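You operate a simulated robot arm through the tools that you are given. There is no shell and no other tool. Be economical: measure what you need, move in short steps, check, and stop when the job is done.

You run a simulated robot arm. Do the job below in one go: nothing can be reset, and whatever is moved stays where it is left.

TASK
Zero both sliders and put the last two pucks in the table drawer.
Fine: shut the drawer.

Only the result counts: the job must be done as asked and must still hold three seconds after the hand-in. Knocking over, shifting, dropping, spilling or breaking anything else fails it.

THE ROBOT
A 7-joint arm with a two-finger parallel gripper on a trunk, on a base that drives. Base frame: it is fixed to the floor where the robot stands at the start and does not move with it; the origin is under the middle of the robot, x ahead of it, y to its left, z up; the surface under the hand at the start is at about z = 0.75. Readings come in m, rad, newtons and seconds.
With the tool pointing down near the work surface it reaches from about 0.3 to 0.72 m from the robot's upright axis, wherever it stands. Its first joint turns from -2.897 to 2.897 rad. Places, roughly: blue puck with a dot [0.75, 1.25, 0.75]; blue score slider [0.8, 0.3, 0.8]; inside of the table drawer [0.6, 1.1, 0.6]; knob marked round [0.5, 0.1, 0.8]; lever marked turn [0.8, 0.4, 0.8]; red puck with a dot [0.75, 1.25, 0.75]; red score slider [0.5, 0.2, 0.8]; table drawer [0.5, 1.1, 0.7]. Payload 3.43 kg.
The TCP is the grasp point between the finger pads, 0.034 m short of the fingertips. In the tool frame z runs along the fingers and y along their closing line. The gripper opens to 0.128 m. The fingers are 0.024 m wide and 0.012 m thick; the gripper's body (0.048 by 0.13 m) begins 0.096 m behind the TCP.
Orientation is told as [roll, pitch, yaw] about the base's x, y, z axes, in that order, counted from this pose: with the fingers straight down and closing along the base's y, the tool's x points along the base's -x, its y along +y and its z along -z.

THE INTERFACE
- The arm moves only by the tool arm_command. Its argument "steps" is a list of rows, each a list of 2 entries, a list of its own where there are three numbers: the shift along the tool's x, y, z in units of 50 mm (1.0 is 50 mm), then the turn, a rotation vector about the tool's x, y, z in units of 4 degrees (1.0 is 4 degrees). In form: [[[dx, dy, dz], [wx, wy, wz]], ...]. A call has 1 to 20 rows; each row shifts and turns the commanded pose from where the row before left it, along the tool's axes as they then stand. "hand" is the opening in per cent of the stroke, from 0 (shut) to 100 (fully open), set as the call begins (left out, the last holds). A call with a number of a shift or a turn outside -1 to 1 is refused whole. Rows are played at 5 a second. More than 0.05 m and 0.15 rad between two rows, or a gripper value outside its range, and nothing of the call is played. Where a pose cannot be reached the arm comes as near as it can. A force on the tool above 40 N (or 10 N above the force at the start of the call, whichever is more), or a blocked arm, ends the call early, and 0.2 s more pass. Each finger travels about 0.108 m/s and halts on what it meets, pressing with about 32 N; the grip force reading is that of the motor and also rises with nothing between the fingers. The clock runs only during rows and for 0.2 s after the last one: add rows that do not move to give the fingers time. The reply holds the time, the measured pose of the TCP, the force on the tool along the base axes, the opening and the grip force, in the units named above and with some noise, with the torque about the TCP (base axes, N m) and any sound that the robot's microphone picked up, and new pictures: "views" is both (left out), scene, wrist or none.
- Cameras (640 x 400 px; columns grow to the right, rows downward): "scene" is now at [-0.0278, 0.1884, 1.4261]; the picture's right is [0.63, -0.78, 0.00], its down [-0.56, -0.46, -0.69] and it looks along [0.53, 0.43, -0.73] (base axes); focal length 253 px, centre (320, 200). "wrist" rides on the gripper at [0.076, -0.011, -0.16] in the tool frame; the picture's right is [0.15, 0.99, 0.00], its down [-0.88, 0.13, -0.46] and it looks along [-0.45, 0.07, 0.89] (tool axes); focal length 234 px, centre (320, 200). There is no depth. A picture from a camera that has moved, and an enlarged one, comes with that camera's place and axes in the base frame and with its lens.
- raise_lower(by): slides the trunk up (or, below 0, down) by that many m; the arm and the scene camera ride with it, the base frame stays. It gives what a move gives, with no picture.
- base_move(legs): drives the robot by 1 to 6 legs, each [ahead, left, turn to the left] in m, m and rad, along the robot's own axes; the way and the turn of a leg run together, so that a leg with both is an arc; at most 1.5 m and 3.142 rad a leg. The arm and the cameras ride along, it lands a little off, and it stops where it bumps. It gives what a move gives, and a new picture of the scene camera.
- pan_tilt(pan, tilt): turns the head with the scene camera to pan (to the left, within 1.501 rad either way) and tilt (down, from -0.506 to 1.204), counted from straight ahead of the robot. It gives what a move gives, and a new picture of the scene camera.
- inspect(camera, box): a new picture of the part [left, top, right, bottom] of that camera's present view, enlarged. The clock stands still meanwhile.
- job_done(): hands the job in; it is judged then, once.

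Work in short steps. Places have to be worked out from the pictures, the camera data and where the tool is seen: move nearer, look again, correct. Check each grasp and each placing, and mend what went wrong. You have 120 turns and 260 pictures in all, those below and enlarged ones among them. Open the gripper and draw the arm clear of the work before you hand the job in, unless the task says otherwise; then end with one line.

The tools are called after "Request:" as name(argument=value, ...) on one line, values as JSON. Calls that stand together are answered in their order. arm_command: Moves the arm, as the interface text tells. Its arguments: {"type":"object","properties":{"steps":{"type":"array"},"hand":{"type":"number"},"views":{"type":"string","enum":["both","scene","wrist","none"]}},"required":["steps"]} The other tools are called the same way: raise_lower (by) slides the trunk up or down; base_move (legs) drives the base; pan_tilt (pan, tilt) turns the head that bears the scene camera; inspect (camera, box) takes an enlarged picture of a part of a camera's view; job_done () hands the job in.

At the start:

```text
clock: 0.0
tool_pos: [0.4439, 0.2133, 0.9935]
tcp_rot: [-0.001, -0.001, 0.001]
force: [0.1, -0.3, 1.0]
moment: [-0.01, -0.02, -0.03]
opening: 0.1284
gripper_force: 0.1
trunk travel left (down, up): [-0.15, 0.174]
robot x, y, heading: [-0.0009, 0.0011, -0.002]
head pan, tilt: [0.682, 0.813]
```

scene: 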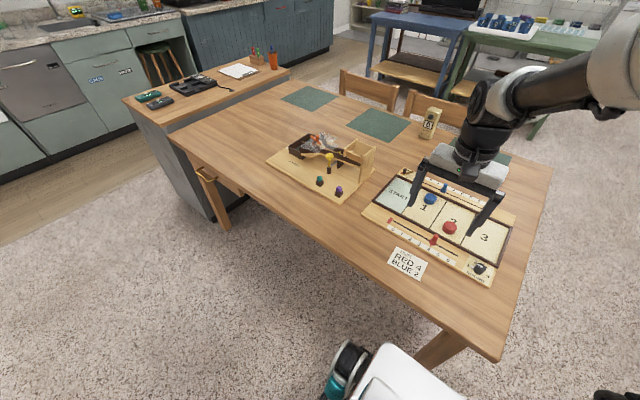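
wrist: 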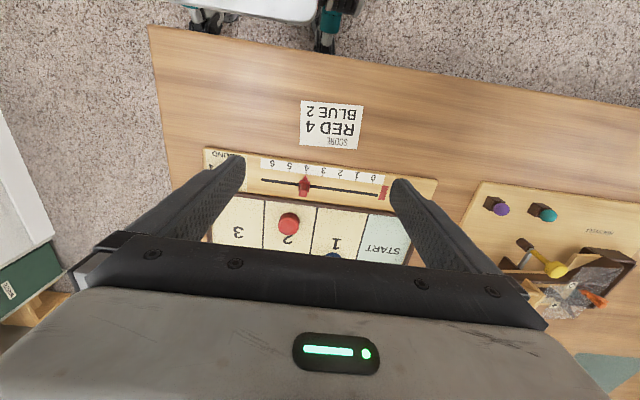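

I'll look closely at the board, the score card and the left part of the table.

Request:
inspect(camera="scene", box=[350, 150, 550, 290])

Request:
inspect(camera="scene", box=[110, 40, 310, 240])

Request:
inspect(camera="wrist", box=[190, 90, 450, 270])

```text
2.86 times, centred on (450, 220) of scene
camera zoom: at [-0.0278, 0.1884, 1.4261], right [0.63, -0.78, 0.0], down [-0.56, -0.46, -0.69], along [0.53, 0.43, -0.73], focal length 724 px, centre (-51, 143)
```

zoom: 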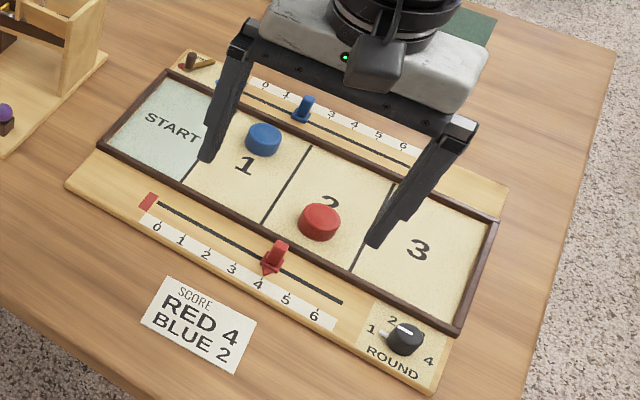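

```text
2.00 times, centred on (210, 140) of scene
camera zoom: at [-0.0278, 0.1884, 1.4261], right [0.63, -0.78, 0.0], down [-0.56, -0.46, -0.69], along [0.53, 0.43, -0.73], focal length 507 px, centre (540, 320)
```

zoom: 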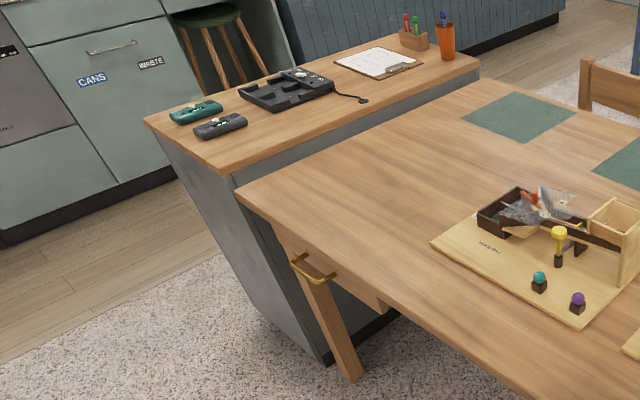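

```text
2.22 times, centred on (320, 180) of wrist
camera zoom: at [0.3686, 0.2025, 1.1528], right [-0.15, 0.99, 0.0], down [0.88, 0.13, 0.46], along [0.45, 0.07, -0.89], focal length 520 px, centre (320, 244)
```

zoom: 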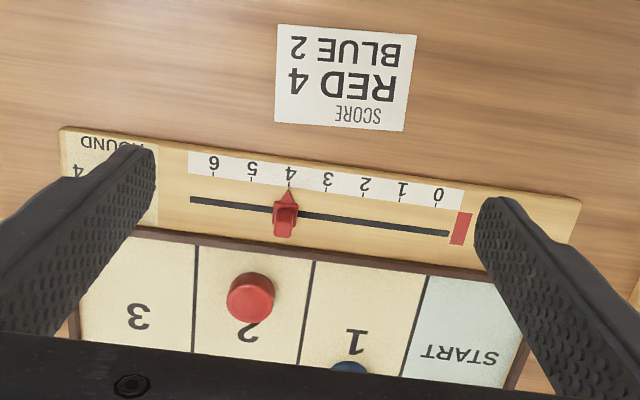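

The board pucks show no dot, so I'll look at where the dotted ones are said to be and around the other table.

Request:
inspect(camera="scene", box=[210, 75, 310, 140])

Request:
inspect(camera="scene", box=[130, 60, 230, 122])

Request:
inspect(camera="scene", box=[410, 170, 480, 215])

Request:
inspect(camera="scene", box=[270, 120, 380, 200])

```text
6.15 times, centred on (260, 108) of scene
camera zoom: at [-0.0278, 0.1884, 1.4261], right [0.63, -0.78, 0.0], down [-0.56, -0.46, -0.69], along [0.53, 0.43, -0.73], focal length 1559 px, centre (689, 769)
```

zoom: 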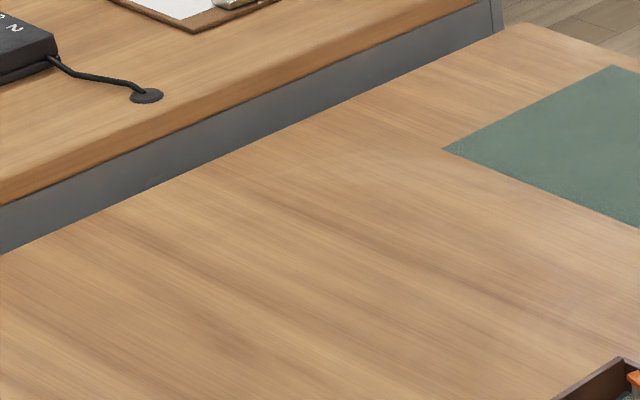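

```text
6.40 times, centred on (180, 91) of scene
camera zoom: at [-0.0278, 0.1884, 1.4261], right [0.63, -0.78, 0.0], down [-0.56, -0.46, -0.69], along [0.53, 0.43, -0.73], focal length 1622 px, centre (1216, 898)
```

zoom: 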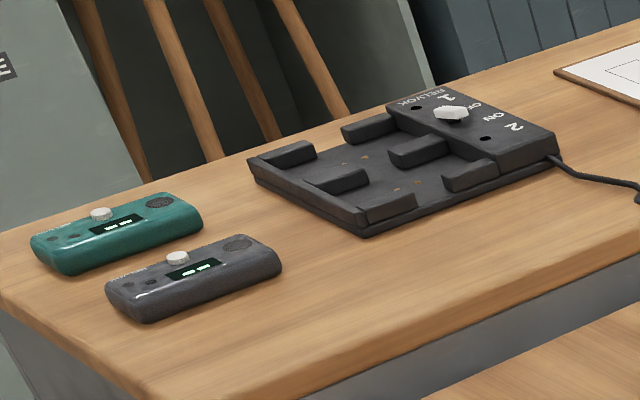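

```text
8.89 times, centred on (445, 192) of scene
camera zoom: at [-0.0278, 0.1884, 1.4261], right [0.63, -0.78, 0.0], down [-0.56, -0.46, -0.69], along [0.53, 0.43, -0.73], focal length 2252 px, centre (-791, 267)
```

zoom: 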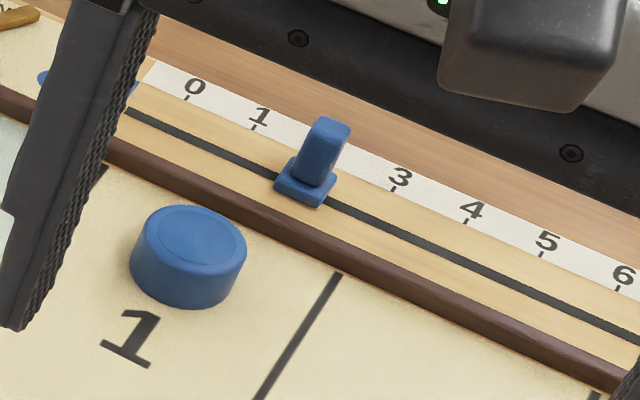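

```text
5.00 times, centred on (325, 160) of scene
camera zoom: at [-0.0278, 0.1884, 1.4261], right [0.63, -0.78, 0.0], down [-0.56, -0.46, -0.69], along [0.53, 0.43, -0.73], focal length 1267 px, centre (295, 400)
```

zoom: 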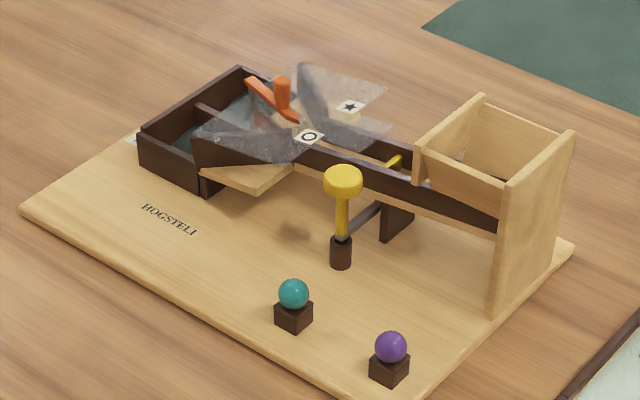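

Sliders first: red sits at 4 near (0.53, 0.19), its slot running along y. I'll hover above it for a better look.

Request:
arm_command(steps=[[[-0.9, -0.22, 0.6], [0, 0, 0]], [[-0.9, -0.22, 0.6], [0, 0, 0]], [[0, 0, 0.6], [0, 0, 0]], [[0, 0, 0], [0, 0, 0]]], hand=50)

```text
refused: row 1 steps farther than a row can; nothing moved
```

The row was too long as a vector, so I'll split it.

Request:
arm_command(steps=[[[-0.9, -0.22, 0], [0, 0, 0]], [[-0.9, -0.22, 0], [0, 0, 0]], [[0, 0, 0.9], [0, 0, 0]], [[0, 0, 0.9], [0, 0, 0]], [[0, 0, 0], [0, 0, 0]]], hand=50)

```text
clock: 1.2
tool_pos: [0.5338, 0.1914, 0.9025]
tcp_rot: [-0.001, 0.001, 0.0]
force: [-0.4, -0.5, -0.9]
moment: [0.01, 0.02, 0.03]
opening: 0.0639
gripper_force: 0.0
trunk travel left (down, up): [-0.15, 0.174]
robot x, y, heading: [0.0028, -0.0008, 0.0]
head pan, tilt: [0.682, 0.813]
camera scene: at [-0.0276, 0.1884, 1.4261], right [0.63, -0.78, 0.0], down [-0.56, -0.46, -0.69], along [0.53, 0.43, -0.73], focal length 253 px, centre (320, 200)
camera wrist: at [0.4584, 0.1804, 1.063], right [-0.15, 0.99, 0.0], down [0.88, 0.13, 0.46], along [0.45, 0.07, -0.89], focal length 234 px, centre (320, 200)
```

scene: 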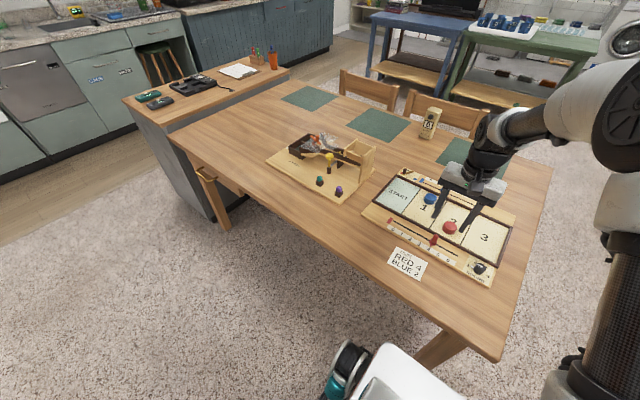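
wrist: 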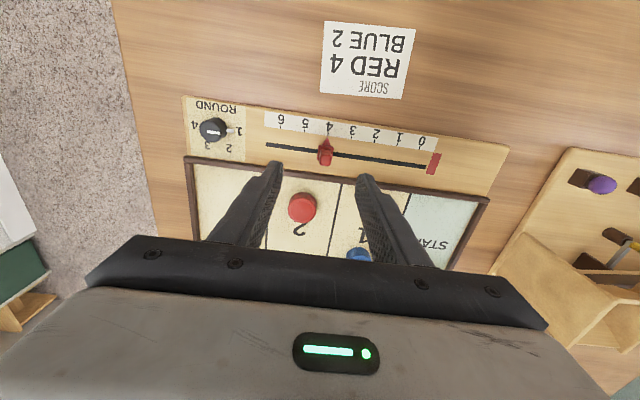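

Zooming the wrist view on the red slider to get the knob and tick positions.

Request:
inspect(camera="wrist", box=[260, 100, 460, 190])

Request:
inspect(camera="scene", box=[380, 205, 480, 270])

```text
3.20 times, centred on (360, 145) of wrist
camera zoom: at [0.4584, 0.1804, 1.063], right [-0.15, 0.99, 0.0], down [0.88, 0.13, 0.46], along [0.45, 0.07, -0.89], focal length 749 px, centre (192, 376)
```

zoom: 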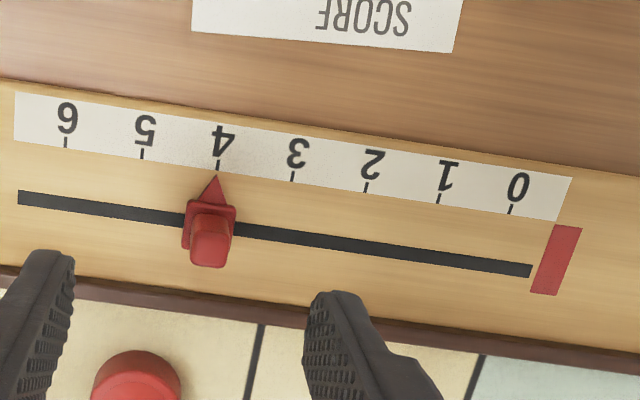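

```text
6.15 times, centred on (430, 238) of scene
camera zoom: at [-0.0276, 0.1884, 1.4261], right [0.63, -0.78, 0.0], down [-0.56, -0.46, -0.69], along [0.53, 0.43, -0.73], focal length 1559 px, centre (-357, -31)
```

zoom: 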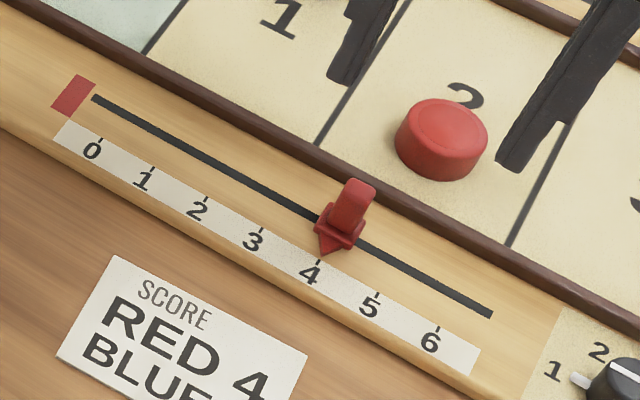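

Ticks put red zero 0.120 m to +y of the knob, which is at about (0.537, 0.199). I'll descend around it to a TCP height of 0.815 and check before closing.

Request:
arm_command(steps=[[[-0.06, 0.15, 0], [0, 0, 0]], [[0, 0, 0.9], [0, 0, 0]], [[0, 0, 0.85], [0, 0, 0]], [[0, 0, 0], [0, 0, 0]]], hand=50)

Request:
inspect(camera="scene", box=[380, 190, 480, 255])

```text
clock: 2.2
tool_pos: [0.5369, 0.1981, 0.8152]
tcp_rot: [0.0, -0.001, 0.001]
force: [0.6, 0.1, -0.4]
moment: [-0.03, 0.01, 0.01]
opening: 0.0641
gripper_force: 0.1
trunk travel left (down, up): [-0.15, 0.174]
robot x, y, heading: [0.001, -0.0003, 0.002]
head pan, tilt: [0.682, 0.813]
camera scene: at [-0.0276, 0.1884, 1.4261], right [0.63, -0.78, 0.0], down [-0.56, -0.46, -0.69], along [0.53, 0.43, -0.73], focal length 253 px, centre (320, 200)
camera wrist: at [0.4623, 0.1883, 0.9751], right [-0.15, 0.99, 0.0], down [0.88, 0.13, 0.46], along [0.45, 0.07, -0.89], focal length 234 px, centre (320, 200)
```

scene: 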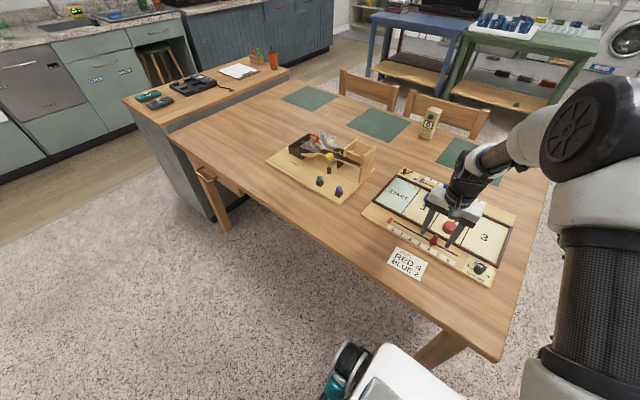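
wrist: 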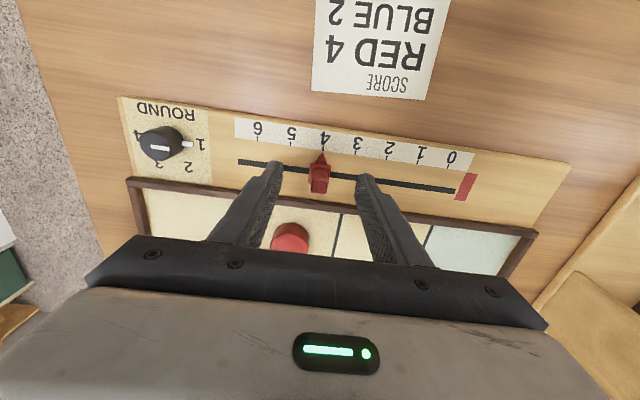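

```text
6.15 times, centred on (430, 222) of scene
camera zoom: at [-0.0276, 0.1884, 1.4261], right [0.63, -0.78, 0.0], down [-0.56, -0.46, -0.69], along [0.53, 0.43, -0.73], focal length 1559 px, centre (-357, 62)
```

zoom: 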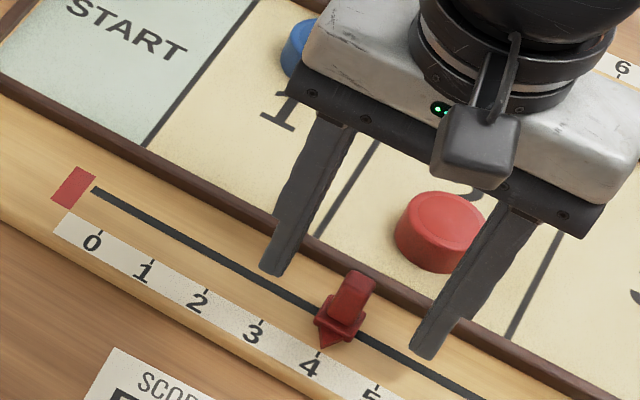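

The fingers straddle the knob well, so I'll drop another 5 mm and close on it.

Request:
arm_command(steps=[[[0, 0, 0.1], [0, 0, 0]]], views="none")

Request:
arm_command(steps=[[[0, 0, 0], [0, 0, 0]], [[0, 0, 0], [0, 0, 0]], [[0, 0, 0], [0, 0, 0]]], hand=0, views="wrist")

```text
clock: 2.6
tool_pos: [0.536, 0.199, 0.8105]
tcp_rot: [0.0, 0.0, 0.0]
force: [-0.3, -0.2, -0.7]
moment: [0.01, 0.0, 0.03]
opening: 0.0639
gripper_force: 0.1
trunk travel left (down, up): [-0.15, 0.174]
robot x, y, heading: [-0.0007, -0.0047, 0.005]
head pan, tilt: [0.682, 0.813]
```

```text
clock: 3.4
tool_pos: [0.536, 0.1993, 0.8104]
tcp_rot: [0.0, 0.0, 0.001]
force: [0.3, -0.7, -2.8]
moment: [-0.02, -0.22, -0.01]
opening: 0.0138
gripper_force: 44.7
trunk travel left (down, up): [-0.15, 0.174]
robot x, y, heading: [-0.0007, -0.0003, 0.002]
head pan, tilt: [0.682, 0.813]
camera wrist: at [0.4621, 0.1884, 0.9699], right [-0.15, 0.99, 0.0], down [0.88, 0.13, 0.46], along [0.45, 0.07, -0.89], focal length 234 px, centre (320, 200)
```

wrist: 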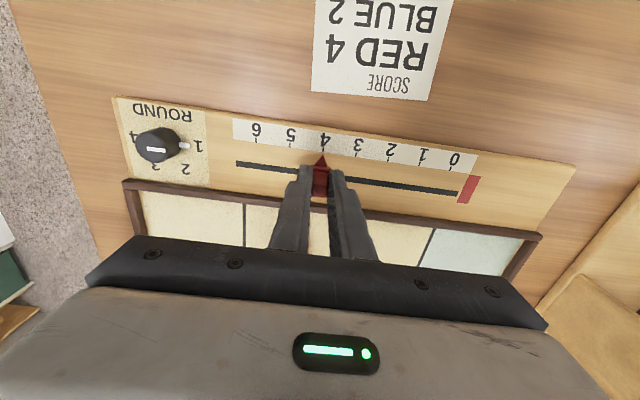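

Gripped at 13.8 mm. I'll slide +y by 0.120 m in small rows.

Request:
arm_command(steps=[[[0, 0.4, 0], [0, 0, 0]], [[0, 0.4, 0], [0, 0, 0]], [[0, 0.4, 0], [0, 0, 0]], [[0, 0.4, 0], [0, 0, 0]], [[0, 0.4, 0], [0, 0, 0]], [[0, 0.36, 0], [0, 0, 0]], [[0, 0, 0], [0, 0, 0]]], views="wrist")

Request:
inspect(camera="wrist", box=[260, 120, 380, 200])

Request:
inspect(camera="scene", box=[360, 190, 460, 255])

```text
clock: 5.0
tool_pos: [0.5375, 0.3169, 0.8108]
tcp_rot: [-0.001, 0.001, 0.0]
force: [1.9, 0.7, 3.1]
moment: [-0.06, 0.0, -0.02]
opening: 0.0139
gripper_force: 45.0
trunk travel left (down, up): [-0.15, 0.174]
robot x, y, heading: [0.0029, -0.0024, 0.003]
head pan, tilt: [0.682, 0.813]
camera wrist: at [0.4619, 0.3054, 0.9698], right [-0.15, 0.99, 0.0], down [0.88, 0.13, 0.46], along [0.45, 0.07, -0.89], focal length 234 px, centre (320, 200)
```

wrist: 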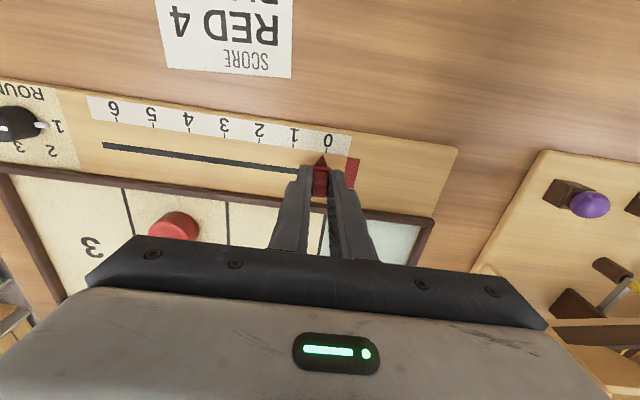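

```text
5.00 times, centred on (320, 160) of wrist
camera zoom: at [0.4619, 0.3054, 0.9698], right [-0.15, 0.99, 0.0], down [0.88, 0.13, 0.46], along [0.45, 0.07, -0.89], focal length 1171 px, centre (320, 400)
```

zoom: 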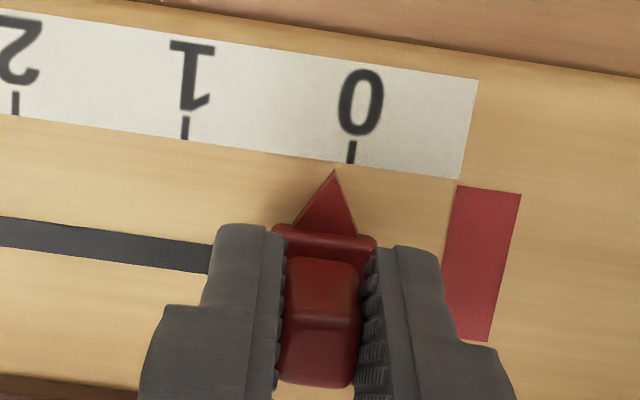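

```text
6.15 times, centred on (410, 222) of scene
camera zoom: at [-0.0279, 0.1883, 1.4261], right [0.63, -0.78, 0.0], down [-0.56, -0.46, -0.69], along [0.53, 0.43, -0.73], focal length 1559 px, centre (-234, 62)
```

zoom: 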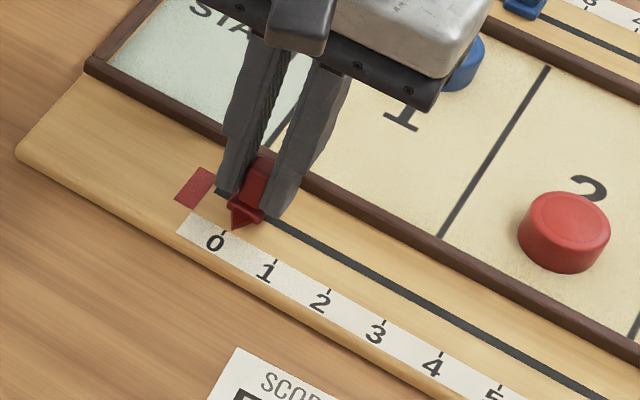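

The pointer is about 2.7 mm short of the 0 tick, so I'll nudge it on.

Request:
arm_command(steps=[[[0, 0.055, 0], [0, 0, 0]], [[0, 0, 0], [0, 0, 0]]], views="none")

Request:
inspect(camera="wrist", box=[260, 120, 380, 200])

```text
clock: 5.6
tool_pos: [0.5377, 0.3195, 0.8095]
tcp_rot: [-0.001, 0.0, -0.001]
force: [3.0, -1.2, -0.6]
moment: [0.0, -0.64, 0.02]
opening: 0.0137
gripper_force: 45.1
trunk travel left (down, up): [-0.15, 0.174]
robot x, y, heading: [-0.0038, -0.0011, -0.003]
head pan, tilt: [0.682, 0.813]
```

```text
5.00 times, centred on (320, 160) of wrist
camera zoom: at [0.4619, 0.308, 0.9698], right [-0.15, 0.99, 0.0], down [0.88, 0.13, 0.46], along [0.45, 0.07, -0.89], focal length 1171 px, centre (320, 400)
```

zoom: 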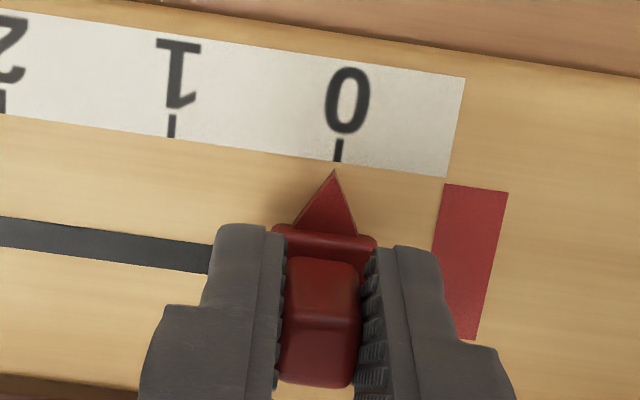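

Red reads 0. I'll release, lift clear, and look down at the base and table legs, as the blue slider (0.77, 0.25) lies beyond reach from here.

Request:
arm_command(steps=[[[0, 0, 0], [0, 0, 0]], [[0, 0, 0], [0, 0, 0]], [[0, 0, -0.9], [0, 0, 0]], [[0, 0, -0.9], [0, 0, 0]], [[0, 0, -0.9], [0, 0, 0]]], hand=35, views="wrist")

Request:
pan_tilt(pan=0.0, tilt=1.2)

```text
clock: 6.8
tool_pos: [0.5395, 0.3195, 0.9475]
tcp_rot: [-0.001, -0.001, 0.001]
force: [0.4, 0.5, 0.2]
moment: [-0.02, 0.01, 0.0]
opening: 0.0445
gripper_force: 0.0
trunk travel left (down, up): [-0.15, 0.174]
robot x, y, heading: [0.0021, 0.0002, 0.001]
head pan, tilt: [0.682, 0.813]
camera wrist: at [0.4649, 0.3088, 1.1066], right [-0.15, 0.99, 0.0], down [0.88, 0.13, 0.46], along [0.45, 0.07, -0.89], focal length 234 px, centre (320, 200)
```

wrist: 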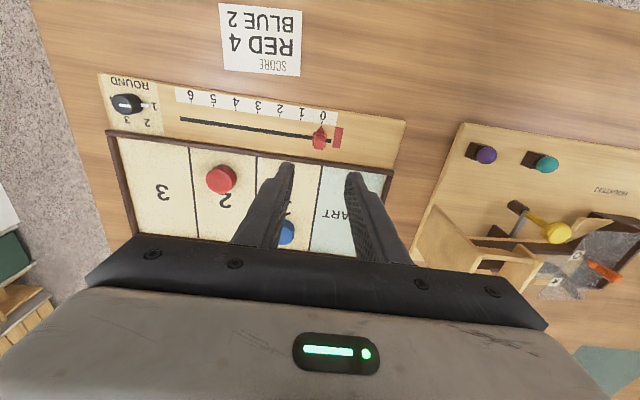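

```text
clock: 7.9
tool_pos: [0.5391, 0.3201, 0.9467]
tcp_rot: [-0.001, 0.0, -0.001]
force: [0.4, -0.7, -0.3]
moment: [-0.02, 0.03, -0.02]
opening: 0.0449
gripper_force: 0.0
trunk travel left (down, up): [-0.15, 0.174]
robot x, y, heading: [0.0, -0.0006, 0.0]
head pan, tilt: [0.0, 1.201]
camera scene: at [-0.0339, 0.1379, 1.3996], right [0.0, -1.0, 0.0], down [-0.93, 0.0, -0.36], along [0.36, 0.0, -0.93], focal length 253 px, centre (320, 200)
```

scene: 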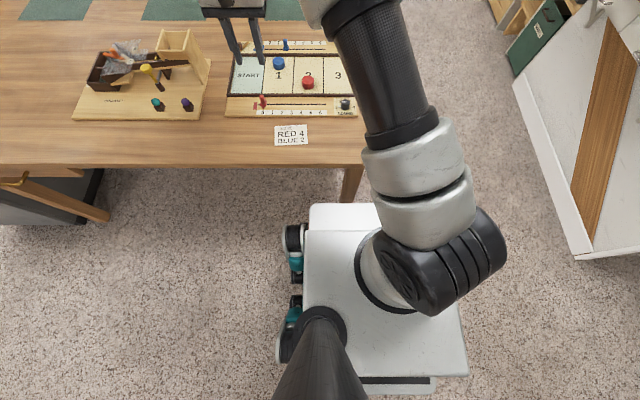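

Red is set. The base front is almost at the table leg (near y≈0), so I'll raise the arm, drive left past the leg, then ahead.

Request:
arm_command(steps=[[[0, 0, -1], [0, 0, 0]], [[0, 0, -1], [0, 0, 0]], [[0.9, 0, 0], [0, 0, 0]], [[0.9, 0, 0], [0, 0, 0]]], views="none")

Request:
base_move(legs=[[0, 0.42, 0]])

```text
clock: 8.9
tool_pos: [0.4458, 0.3228, 1.0442]
tcp_rot: [0.0, 0.0, 0.001]
force: [0.2, -0.1, -0.8]
moment: [-0.02, 0.04, -0.03]
opening: 0.0447
gripper_force: 0.1
trunk travel left (down, up): [-0.15, 0.174]
robot x, y, heading: [0.0028, -0.0023, 0.001]
head pan, tilt: [0.0, 1.201]
```

```text
clock: 13.4
tool_pos: [0.4443, 0.7389, 1.0436]
tcp_rot: [0.0, 0.0, 0.002]
force: [0.1, 0.5, 0.2]
moment: [-0.03, 0.0, -0.02]
opening: 0.045
gripper_force: 0.0
trunk travel left (down, up): [-0.15, 0.174]
robot x, y, heading: [0.0, 0.4147, 0.002]
head pan, tilt: [0.0, 1.201]
camera scene: at [-0.0347, 0.5526, 1.3996], right [0.0, -1.0, 0.0], down [-0.93, 0.0, -0.36], along [0.36, 0.0, -0.93], focal length 253 px, centre (320, 200)
```

scene: 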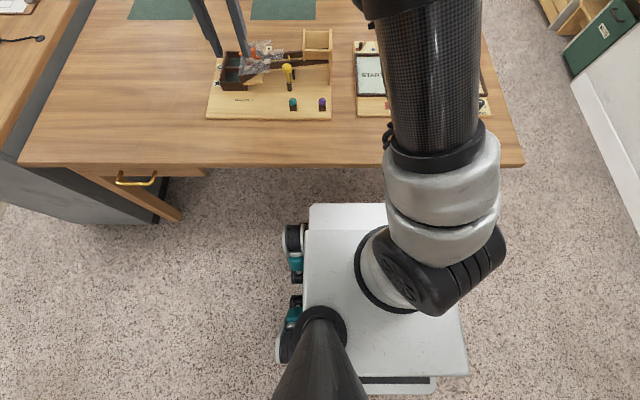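

Left by another 0.08 for leg clearance, then ahead 0.2.

Request:
base_move(legs=[[0, 0.08, 0], [0.2, 0, 0]])

Request:
pan_tilt(pan=-0.5, tilt=0.9)

```text
clock: 16.1
tool_pos: [0.6483, 0.8211, 1.0436]
tcp_rot: [-0.002, -0.002, 0.004]
force: [0.0, -0.1, -0.7]
moment: [-0.04, 0.02, 0.02]
opening: 0.0448
gripper_force: 0.0
trunk travel left (down, up): [-0.15, 0.174]
robot x, y, heading: [0.2068, 0.4974, 0.004]
head pan, tilt: [0.0, 1.201]
camera scene: at [0.1684, 0.6329, 1.3996], right [0.0, -1.0, 0.0], down [-0.93, 0.0, -0.36], along [0.36, 0.0, -0.93], focal length 253 px, centre (320, 200)
```

scene: 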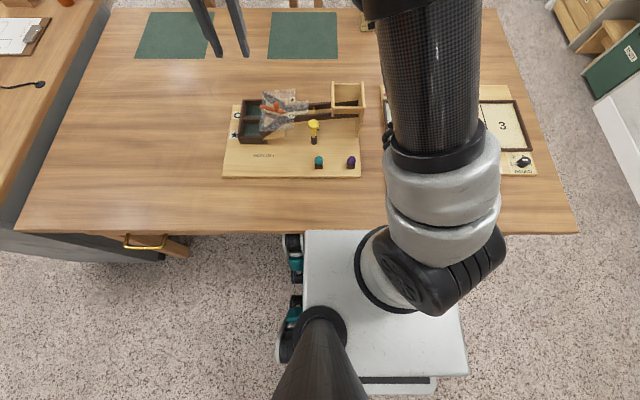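

```text
clock: 17.0
tool_pos: [0.6487, 0.819, 1.0432]
tcp_rot: [-0.001, 0.0, 0.004]
force: [-0.7, 0.5, -0.1]
moment: [0.01, 0.01, 0.01]
opening: 0.0448
gripper_force: 0.0
trunk travel left (down, up): [-0.15, 0.174]
robot x, y, heading: [0.2051, 0.4986, 0.003]
head pan, tilt: [-0.499, 0.901]
camera scene: at [0.1789, 0.5969, 1.4194], right [-0.47, -0.88, 0.0], down [-0.69, 0.37, -0.62], along [0.55, -0.29, -0.78], focal length 253 px, centre (320, 200)
```

scene: 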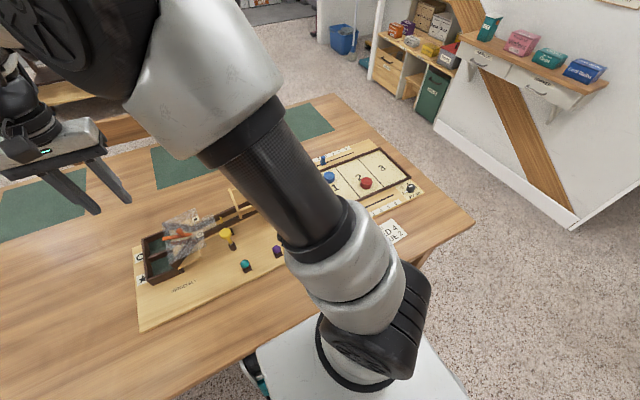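

Moving the hand high over to above the blue slider (0.77, 0.25).

Request:
arm_command(steps=[[[0, -0.95, 0], [0, 0, 0]], [[0, -0.95, 0], [0, 0, 0]], [[0, -0.95, 0], [0, 0, 0]], [[0, -0.95, 0], [0, 0, 0]], [[0, -0.95, 0], [0, 0, 0]], [[0, -0.95, 0], [0, 0, 0]], [[0, -0.95, 0], [0, 0, 0]], [[0, -0.95, 0], [0, 0, 0]], [[0, -0.95, 0], [0, 0, 0]], [[0, -0.95, 0], [0, 0, 0]], [[0, -0.95, 0], [0, 0, 0]], [[0, -0.95, 0], [0, 0, 0]], [[-0.78, 0, 0], [0, 0, 0]], [[-0.78, 0, 0], [0, 0, 0]], [[-0.78, 0, 0], [0, 0, 0]], [[0, 0, 0.9], [0, 0, 0]], [[0, 0, 0.9], [0, 0, 0]], [[0, 0, 0], [0, 0, 0]]], hand=50)

Request:
inspect(camera="wrist", box=[220, 80, 420, 205])

```text
clock: 20.8
tool_pos: [0.7671, 0.2501, 0.9547]
tcp_rot: [0.0, -0.001, 0.004]
force: [-0.4, -0.1, 0.4]
moment: [-0.01, -0.01, -0.01]
opening: 0.0642
gripper_force: 0.1
trunk travel left (down, up): [-0.15, 0.174]
robot x, y, heading: [0.2005, 0.4953, 0.003]
head pan, tilt: [-0.499, 0.901]
camera scene: at [0.179, 0.5968, 1.4194], right [-0.48, -0.88, 0.0], down [-0.69, 0.37, -0.62], along [0.55, -0.3, -0.78], focal length 253 px, centre (320, 200)
camera wrist: at [0.693, 0.2385, 1.1152], right [-0.15, 0.99, 0.0], down [0.88, 0.13, 0.46], along [0.45, 0.07, -0.89], focal length 234 px, centre (320, 200)
```

scene: 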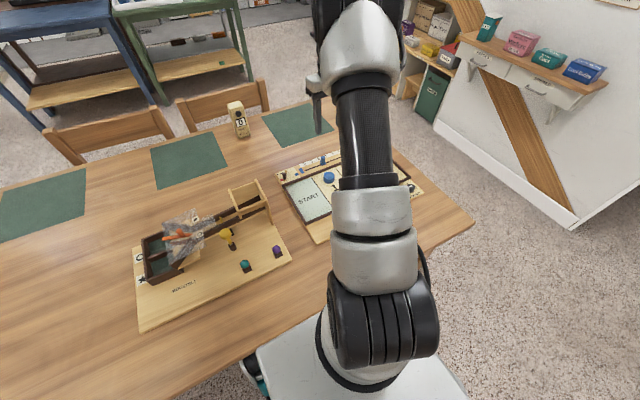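
wrist: 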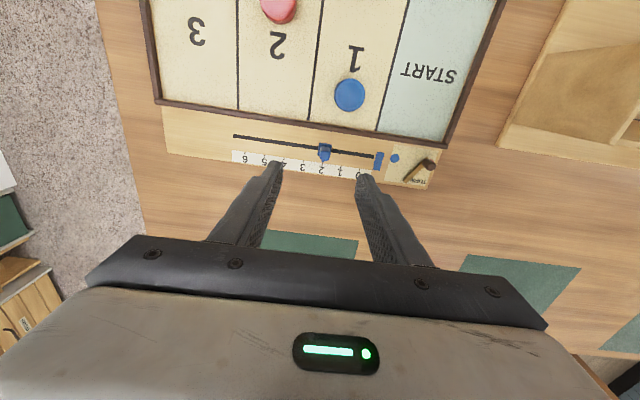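

```text
3.20 times, centred on (320, 142) of wrist
camera zoom: at [0.693, 0.2385, 1.1152], right [-0.15, 0.99, 0.0], down [0.88, 0.13, 0.46], along [0.45, 0.07, -0.89], focal length 749 px, centre (320, 384)
```

zoom: 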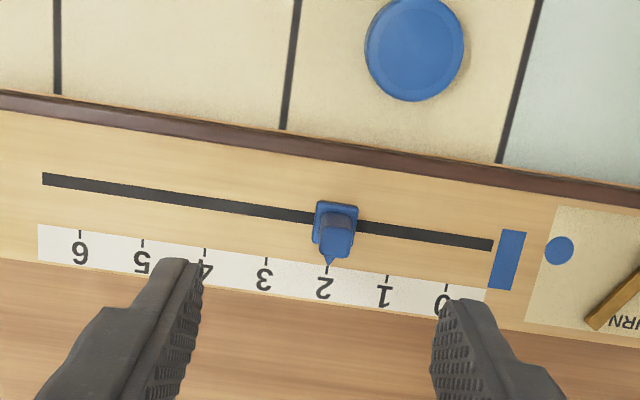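

Knob at about (0.781, 0.261). I'll shift by (+0.014, +0.010) and descend around it.

Request:
arm_command(steps=[[[-0.28, 0.2, 0], [0, 0, 0]], [[0, 0, 0.9], [0, 0, 0]], [[0, 0, 0.9], [0, 0, 0]], [[0, 0, 0.8], [0, 0, 0]], [[0, 0, 0], [0, 0, 0]]], views="wrist")

Request:
inspect(camera="wrist", box=[240, 110, 400, 210])

```text
clock: 22.0
tool_pos: [0.7807, 0.2611, 0.8232]
tcp_rot: [0.0, 0.0, 0.004]
force: [0.5, -0.2, 0.3]
moment: [0.02, -0.03, 0.02]
opening: 0.0642
gripper_force: 0.0
trunk travel left (down, up): [-0.15, 0.174]
robot x, y, heading: [0.2025, 0.4953, 0.002]
head pan, tilt: [-0.499, 0.901]
camera wrist: at [0.7058, 0.2485, 0.9833], right [-0.15, 0.99, 0.0], down [0.88, 0.13, 0.46], along [0.45, 0.07, -0.89], focal length 234 px, centre (320, 200)
```

wrist: 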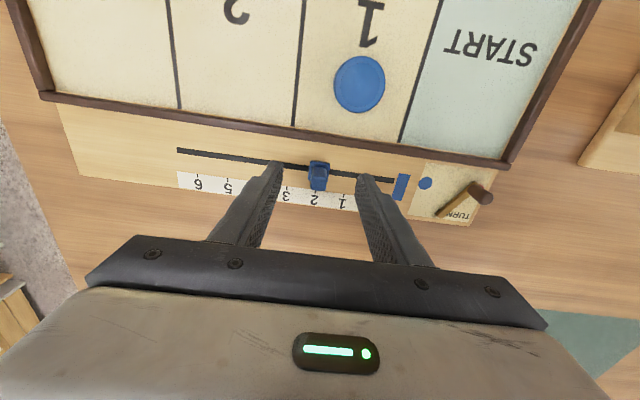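

```text
4.00 times, centred on (320, 160) of wrist
camera zoom: at [0.7058, 0.2485, 0.9833], right [-0.15, 0.99, 0.0], down [0.88, 0.13, 0.46], along [0.45, 0.07, -0.89], focal length 937 px, centre (320, 360)
```

zoom: 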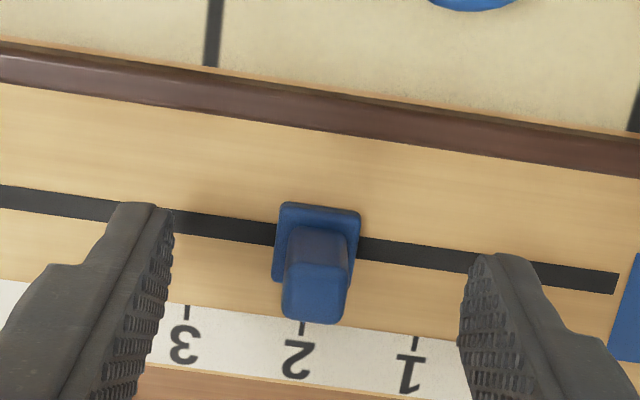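

Well straddled. Down 12 mm to the height used for red, then close.

Request:
arm_command(steps=[[[0, 0, 0.25], [0, 0, 0]], [[0, 0, 0], [0, 0, 0]]], views="none")

Request:
arm_command(steps=[[[0, 0, 0], [0, 0, 0]], [[0, 0, 0], [0, 0, 0]], [[0, 0, 0], [0, 0, 0]]], hand=0, views="wrist")

Request:
inspect(camera="wrist", box=[240, 130, 400, 230])

```text
clock: 22.6
tool_pos: [0.7798, 0.2612, 0.8117]
tcp_rot: [-0.001, 0.002, 0.005]
force: [0.5, 0.4, -0.1]
moment: [-0.02, -0.02, 0.03]
opening: 0.0641
gripper_force: 0.1
trunk travel left (down, up): [-0.15, 0.174]
robot x, y, heading: [0.2038, 0.4952, 0.0]
head pan, tilt: [-0.499, 0.901]
```

```text
clock: 23.4
tool_pos: [0.7799, 0.2606, 0.8112]
tcp_rot: [-0.002, -0.001, 0.002]
force: [-0.9, -0.9, -0.6]
moment: [-0.06, -0.13, -0.18]
opening: 0.0138
gripper_force: 44.9
trunk travel left (down, up): [-0.15, 0.174]
robot x, y, heading: [0.1991, 0.4954, 0.002]
head pan, tilt: [-0.499, 0.901]
camera wrist: at [0.7057, 0.2492, 0.9712], right [-0.15, 0.99, 0.0], down [0.88, 0.13, 0.46], along [0.45, 0.07, -0.89], focal length 234 px, centre (320, 200)
```

wrist: 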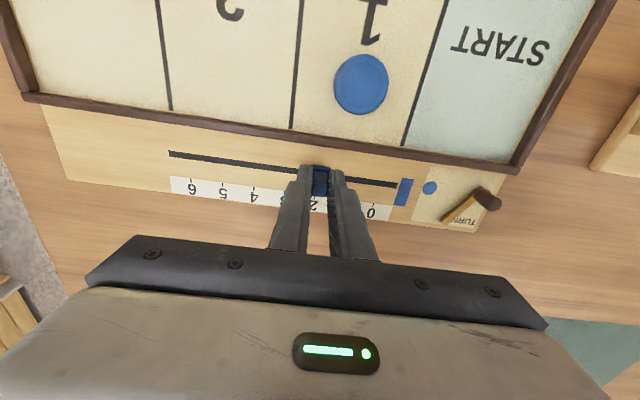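

```text
4.00 times, centred on (320, 180) of wrist
camera zoom: at [0.7057, 0.2492, 0.9712], right [-0.15, 0.99, 0.0], down [0.88, 0.13, 0.46], along [0.45, 0.07, -0.89], focal length 937 px, centre (320, 280)
```

zoom: 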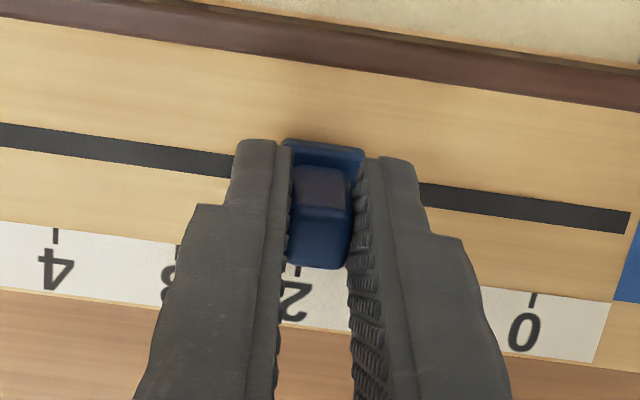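

Sliding +y by 0.060 m.

Request:
arm_command(steps=[[[0, 0.4, 0], [0, 0, 0]], [[0, 0.4, 0], [0, 0, 0]], [[0, 0.4, 0], [0, 0, 0]], [[0, 0, 0], [0, 0, 0]]], views="none")

Request:
inspect(camera="wrist", box=[260, 140, 380, 215])

Request:
inspect(camera="scene", box=[270, 140, 370, 202])

```text
clock: 24.4
tool_pos: [0.7804, 0.3189, 0.8126]
tcp_rot: [-0.001, -0.001, 0.004]
force: [-0.2, -4.0, -4.1]
moment: [-0.13, -0.25, -0.07]
opening: 0.0137
gripper_force: 45.1
trunk travel left (down, up): [-0.15, 0.174]
robot x, y, heading: [0.2041, 0.494, 0.003]
head pan, tilt: [-0.499, 0.901]
```

```text
5.33 times, centred on (320, 178) of wrist
camera zoom: at [0.7058, 0.3081, 0.9713], right [-0.15, 0.99, 0.0], down [0.88, 0.13, 0.46], along [0.45, 0.07, -0.89], focal length 1249 px, centre (320, 320)
```

zoom: 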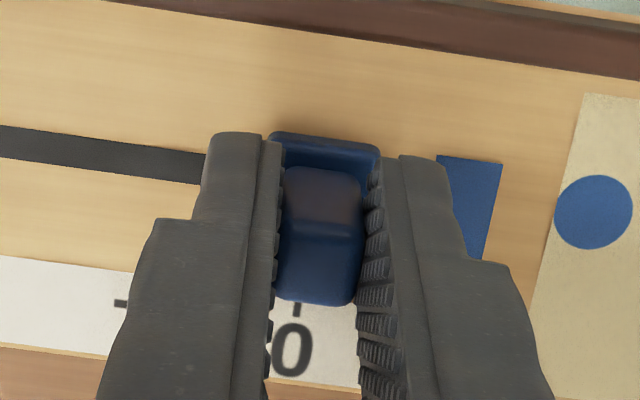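

```text
6.40 times, centred on (320, 171) of scene
camera zoom: at [0.1792, 0.5965, 1.4194], right [-0.48, -0.88, 0.0], down [-0.69, 0.37, -0.62], along [0.55, -0.3, -0.78], focal length 1622 px, centre (320, 386)
```

zoom: 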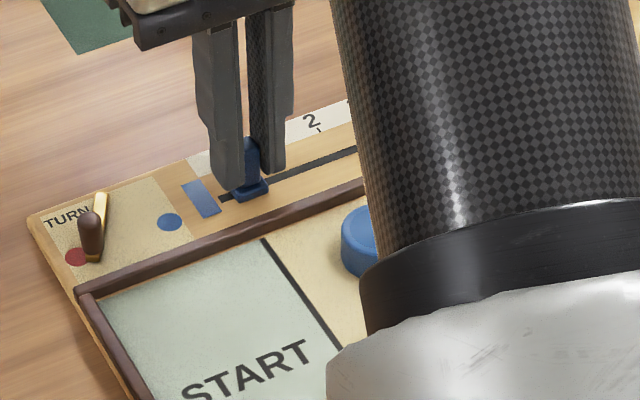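

The knob centreline projects onto the 0 tick within about half a millimetre. I'll release, lift and verify.

Request:
arm_command(steps=[[[0, 0, 0], [0, 0, 0]], [[0, 0, 0], [0, 0, 0]], [[0, 0, -0.9], [0, 0, 0]], [[0, 0, -0.9], [0, 0, 0]], [[0.5, -0.3, -0.5], [0, 0, 0]], [[0.9, -0.2, 0], [0, 0, 0]], [[0.6, 0, 0], [0, 0, 0]], [[0, 0, 0], [0, 0, 0]]], hand=35, views="wrist")

Request:
inspect(camera="wrist", box=[220, 100, 460, 250])

```text
clock: 26.2
tool_pos: [0.6826, 0.2952, 0.9265]
tcp_rot: [0.0, -0.001, 0.004]
force: [-0.1, -0.2, -0.3]
moment: [0.0, 0.0, 0.02]
opening: 0.045
gripper_force: 0.1
trunk travel left (down, up): [-0.15, 0.174]
robot x, y, heading: [0.1982, 0.4991, 0.0]
head pan, tilt: [-0.499, 0.901]
camera wrist: at [0.6069, 0.2845, 1.0867], right [-0.15, 0.99, 0.0], down [0.88, 0.13, 0.46], along [0.45, 0.07, -0.89], focal length 234 px, centre (320, 200)
```

wrist: 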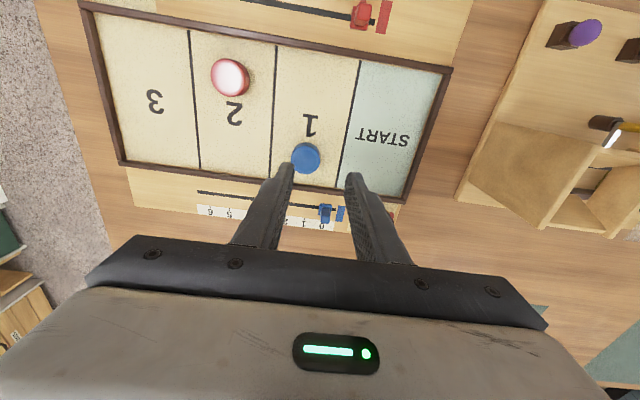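

```text
2.67 times, centred on (340, 175) of wrist
camera zoom: at [0.6069, 0.2845, 1.0867], right [-0.15, 0.99, 0.0], down [0.88, 0.13, 0.46], along [0.45, 0.07, -0.89], focal length 624 px, centre (267, 267)
```

zoom: 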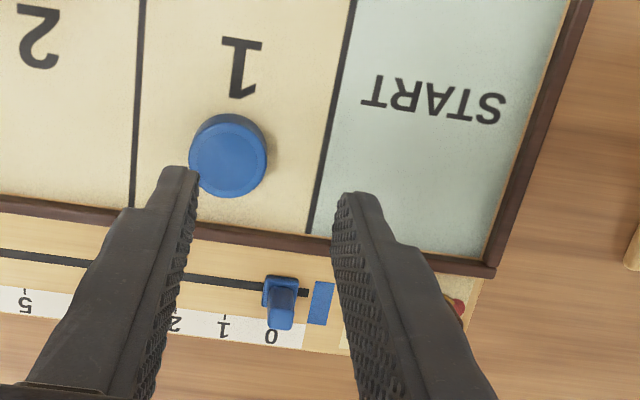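

Both sliders read 0. Next the drawer: from here the handle (about 0.30, 1.10, 0.68) is within reach, so I'll raise the hand and swing it round on an arc with yaw +90° for a closing line along x.

Request:
arm_command(steps=[[[0, 0, -1], [0, 0, 0]], [[0, 0, -1], [0, 0, 0]], [[0, 0, -1], [0, 0, 0]]], views="none")

Request:
arm_command(steps=[[[0, 0.73, 0], [0, 0, -1]], [[0, 0.73, 0], [0, 0, -1]], [[0, 0.73, 0], [0, 0, -1]], [[0, 0.73, 0], [0, 0, -1]], [[0, 0.73, 0], [0, 0, -1]], [[0, 0.73, 0], [0, 0, -1]], [[0, 0.73, 0], [0, 0, -1]], [[0, 0.73, 0], [0, 0, -1]], [[0, 0.73, 0], [0, 0, -1]], [[0, 0.73, 0], [0, 0, -1]], [[0, 0.73, 0], [0, 0, -1]], [[0, 0.73, 0], [0, 0, -1]], [[0, 0.73, 0], [0, 0, -1]], [[0, 0.73, 0], [0, 0, -1]], [[0, 0.73, 0], [0, 0, -1]], [[0, 0.73, 0], [0, 0, -1]], [[0, 0, 0], [0, 0, -1]], [[0, 0, 0], [0, 0, -1]], [[0, 0, 0], [0, 0, -1]], [[0, 0, 0], [0, 0, -1]]], views="none")

Request:
pan_tilt(pan=1.1, tilt=0.8)

```text
clock: 27.0
tool_pos: [0.6786, 0.2958, 1.0796]
tcp_rot: [0.0, 0.002, 0.004]
force: [0.4, 0.0, -0.1]
moment: [0.02, 0.03, -0.01]
opening: 0.0448
gripper_force: 0.0
trunk travel left (down, up): [-0.15, 0.174]
robot x, y, heading: [0.2036, 0.4955, 0.004]
head pan, tilt: [-0.499, 0.901]
```

```text
clock: 31.2
tool_pos: [0.4021, 0.7729, 1.0739]
tcp_rot: [0.007, 0.004, 1.4]
force: [-0.7, 0.8, 0.6]
moment: [-0.02, -0.01, 0.01]
opening: 0.0448
gripper_force: 0.0
trunk travel left (down, up): [-0.15, 0.174]
robot x, y, heading: [0.1997, 0.4945, 0.003]
head pan, tilt: [-0.499, 0.901]
```

```text
clock: 32.9
tool_pos: [0.4023, 0.7726, 1.0752]
tcp_rot: [0.004, 0.006, 1.4]
force: [-0.7, 0.0, 0.7]
moment: [-0.02, 0.01, 0.0]
opening: 0.0447
gripper_force: 0.2
trunk travel left (down, up): [-0.15, 0.174]
robot x, y, heading: [0.2034, 0.4964, 0.005]
head pan, tilt: [1.1, 0.799]
camera scene: at [0.1726, 0.5673, 1.4456], right [-0.74, -0.68, 0.0], down [-0.37, 0.41, -0.83], along [0.56, -0.61, -0.55], focal length 253 px, centre (320, 200)
```

scene: 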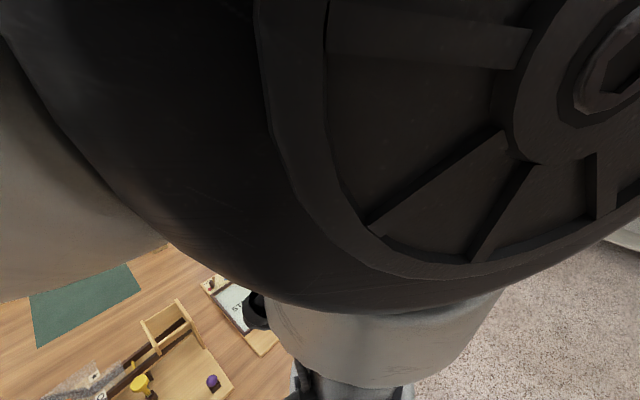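

The head picture doesn't match the reported pan, so I'll take a fresh view.

Request:
pan_tilt(pan=1.1, tilt=0.8)

Request:
inspect(camera="wrist", box=[0, 0, 640, 400])

```text
clock: 33.5
tool_pos: [0.4027, 0.7724, 1.0764]
tcp_rot: [0.006, 0.006, 1.4]
force: [-0.4, -0.3, -0.3]
moment: [-0.01, -0.01, 0.0]
opening: 0.0451
gripper_force: 0.0
trunk travel left (down, up): [-0.15, 0.174]
robot x, y, heading: [0.203, 0.4966, 0.004]
head pan, tilt: [1.1, 0.799]
camera scene: at [0.1729, 0.5676, 1.4456], right [-0.73, -0.68, 0.0], down [-0.38, 0.4, -0.83], along [0.57, -0.61, -0.55], focal length 253 px, centre (320, 200)
```

scene: 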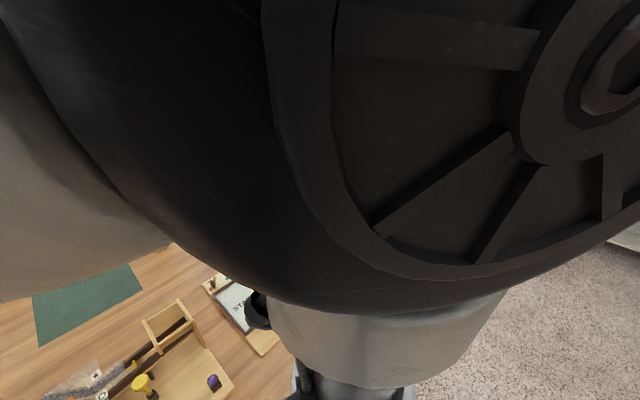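

```text
1.00 times, centred on (320, 200) of wrist (not enlarged: the box is as wide or as high as the picture)
camera zoom: at [0.4025, 0.6971, 1.2346], right [-1.0, 0.02, 0.01], down [0.03, 0.89, 0.45], along [0.01, 0.45, -0.89], focal length 234 px, centre (320, 200)
```

zoom: 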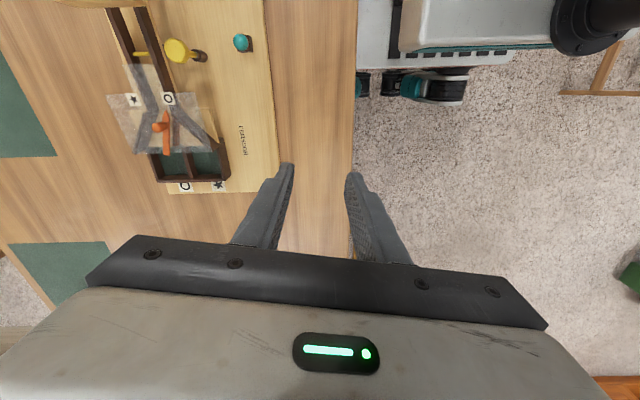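

The arm's elbow blocks the head, so I'll turn the head away to free it and rely on the wrist camera. Then I'll reach outward toward the drawer at height.

Request:
pan_tilt(pan=-0.8, tilt=0.8)

Request:
arm_command(steps=[[[-0.9, 0, 0], [0, 0, -0.8]], [[-0.9, 0, 0], [0, 0, -0.8]], [[-0.9, 0, 0], [0, 0, -0.85]], [[-0.9, 0, 0], [0, 0, 0]], [[-0.9, 0, 0], [0, 0, 0]], [[0, 0.9, 0], [0, 0, 0]], [[0, 0.9, 0], [0, 0, 0]], [[0, 0, 0], [0, 0, 0]]], views="wrist")

```text
clock: 35.3
tool_pos: [0.4028, 0.7729, 1.0756]
tcp_rot: [0.001, 0.001, 1.399]
force: [-0.2, 0.5, -0.5]
moment: [0.04, 0.02, 0.01]
opening: 0.0448
gripper_force: 0.1
trunk travel left (down, up): [-0.15, 0.174]
robot x, y, heading: [0.2035, 0.4953, 0.004]
head pan, tilt: [-0.799, 0.799]
camera scene: at [0.1721, 0.5667, 1.4459], right [-0.74, -0.67, 0.0], down [-0.37, 0.41, -0.84], along [0.56, -0.62, -0.55], focal length 253 px, centre (320, 200)
```

scene: 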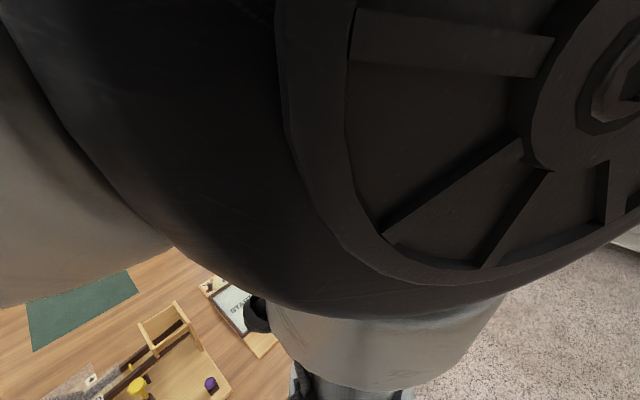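

```text
clock: 37.1
tool_pos: [0.3268, 0.9976, 1.0751]
tcp_rot: [-0.001, 0.001, 1.572]
force: [-0.6, 0.3, 0.9]
moment: [0.01, -0.02, 0.01]
opening: 0.0448
gripper_force: 0.0
trunk travel left (down, up): [-0.15, 0.174]
robot x, y, heading: [0.2027, 0.4957, 0.002]
head pan, tilt: [-0.799, 0.799]
camera wrist: at [0.3384, 0.9221, 1.2356], right [-0.99, -0.15, 0.0], down [-0.13, 0.88, 0.46], along [-0.07, 0.45, -0.89], focal length 234 px, centre (320, 200)
```

wrist: 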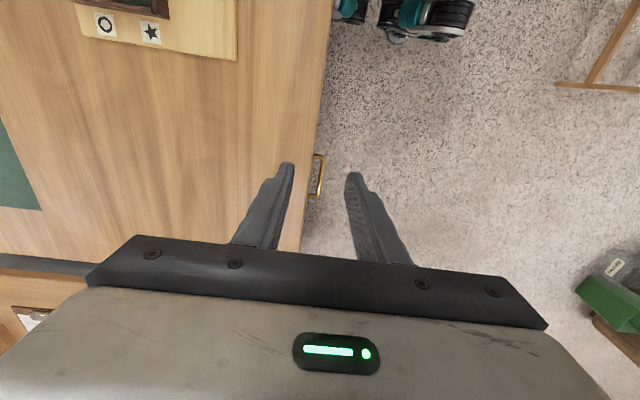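

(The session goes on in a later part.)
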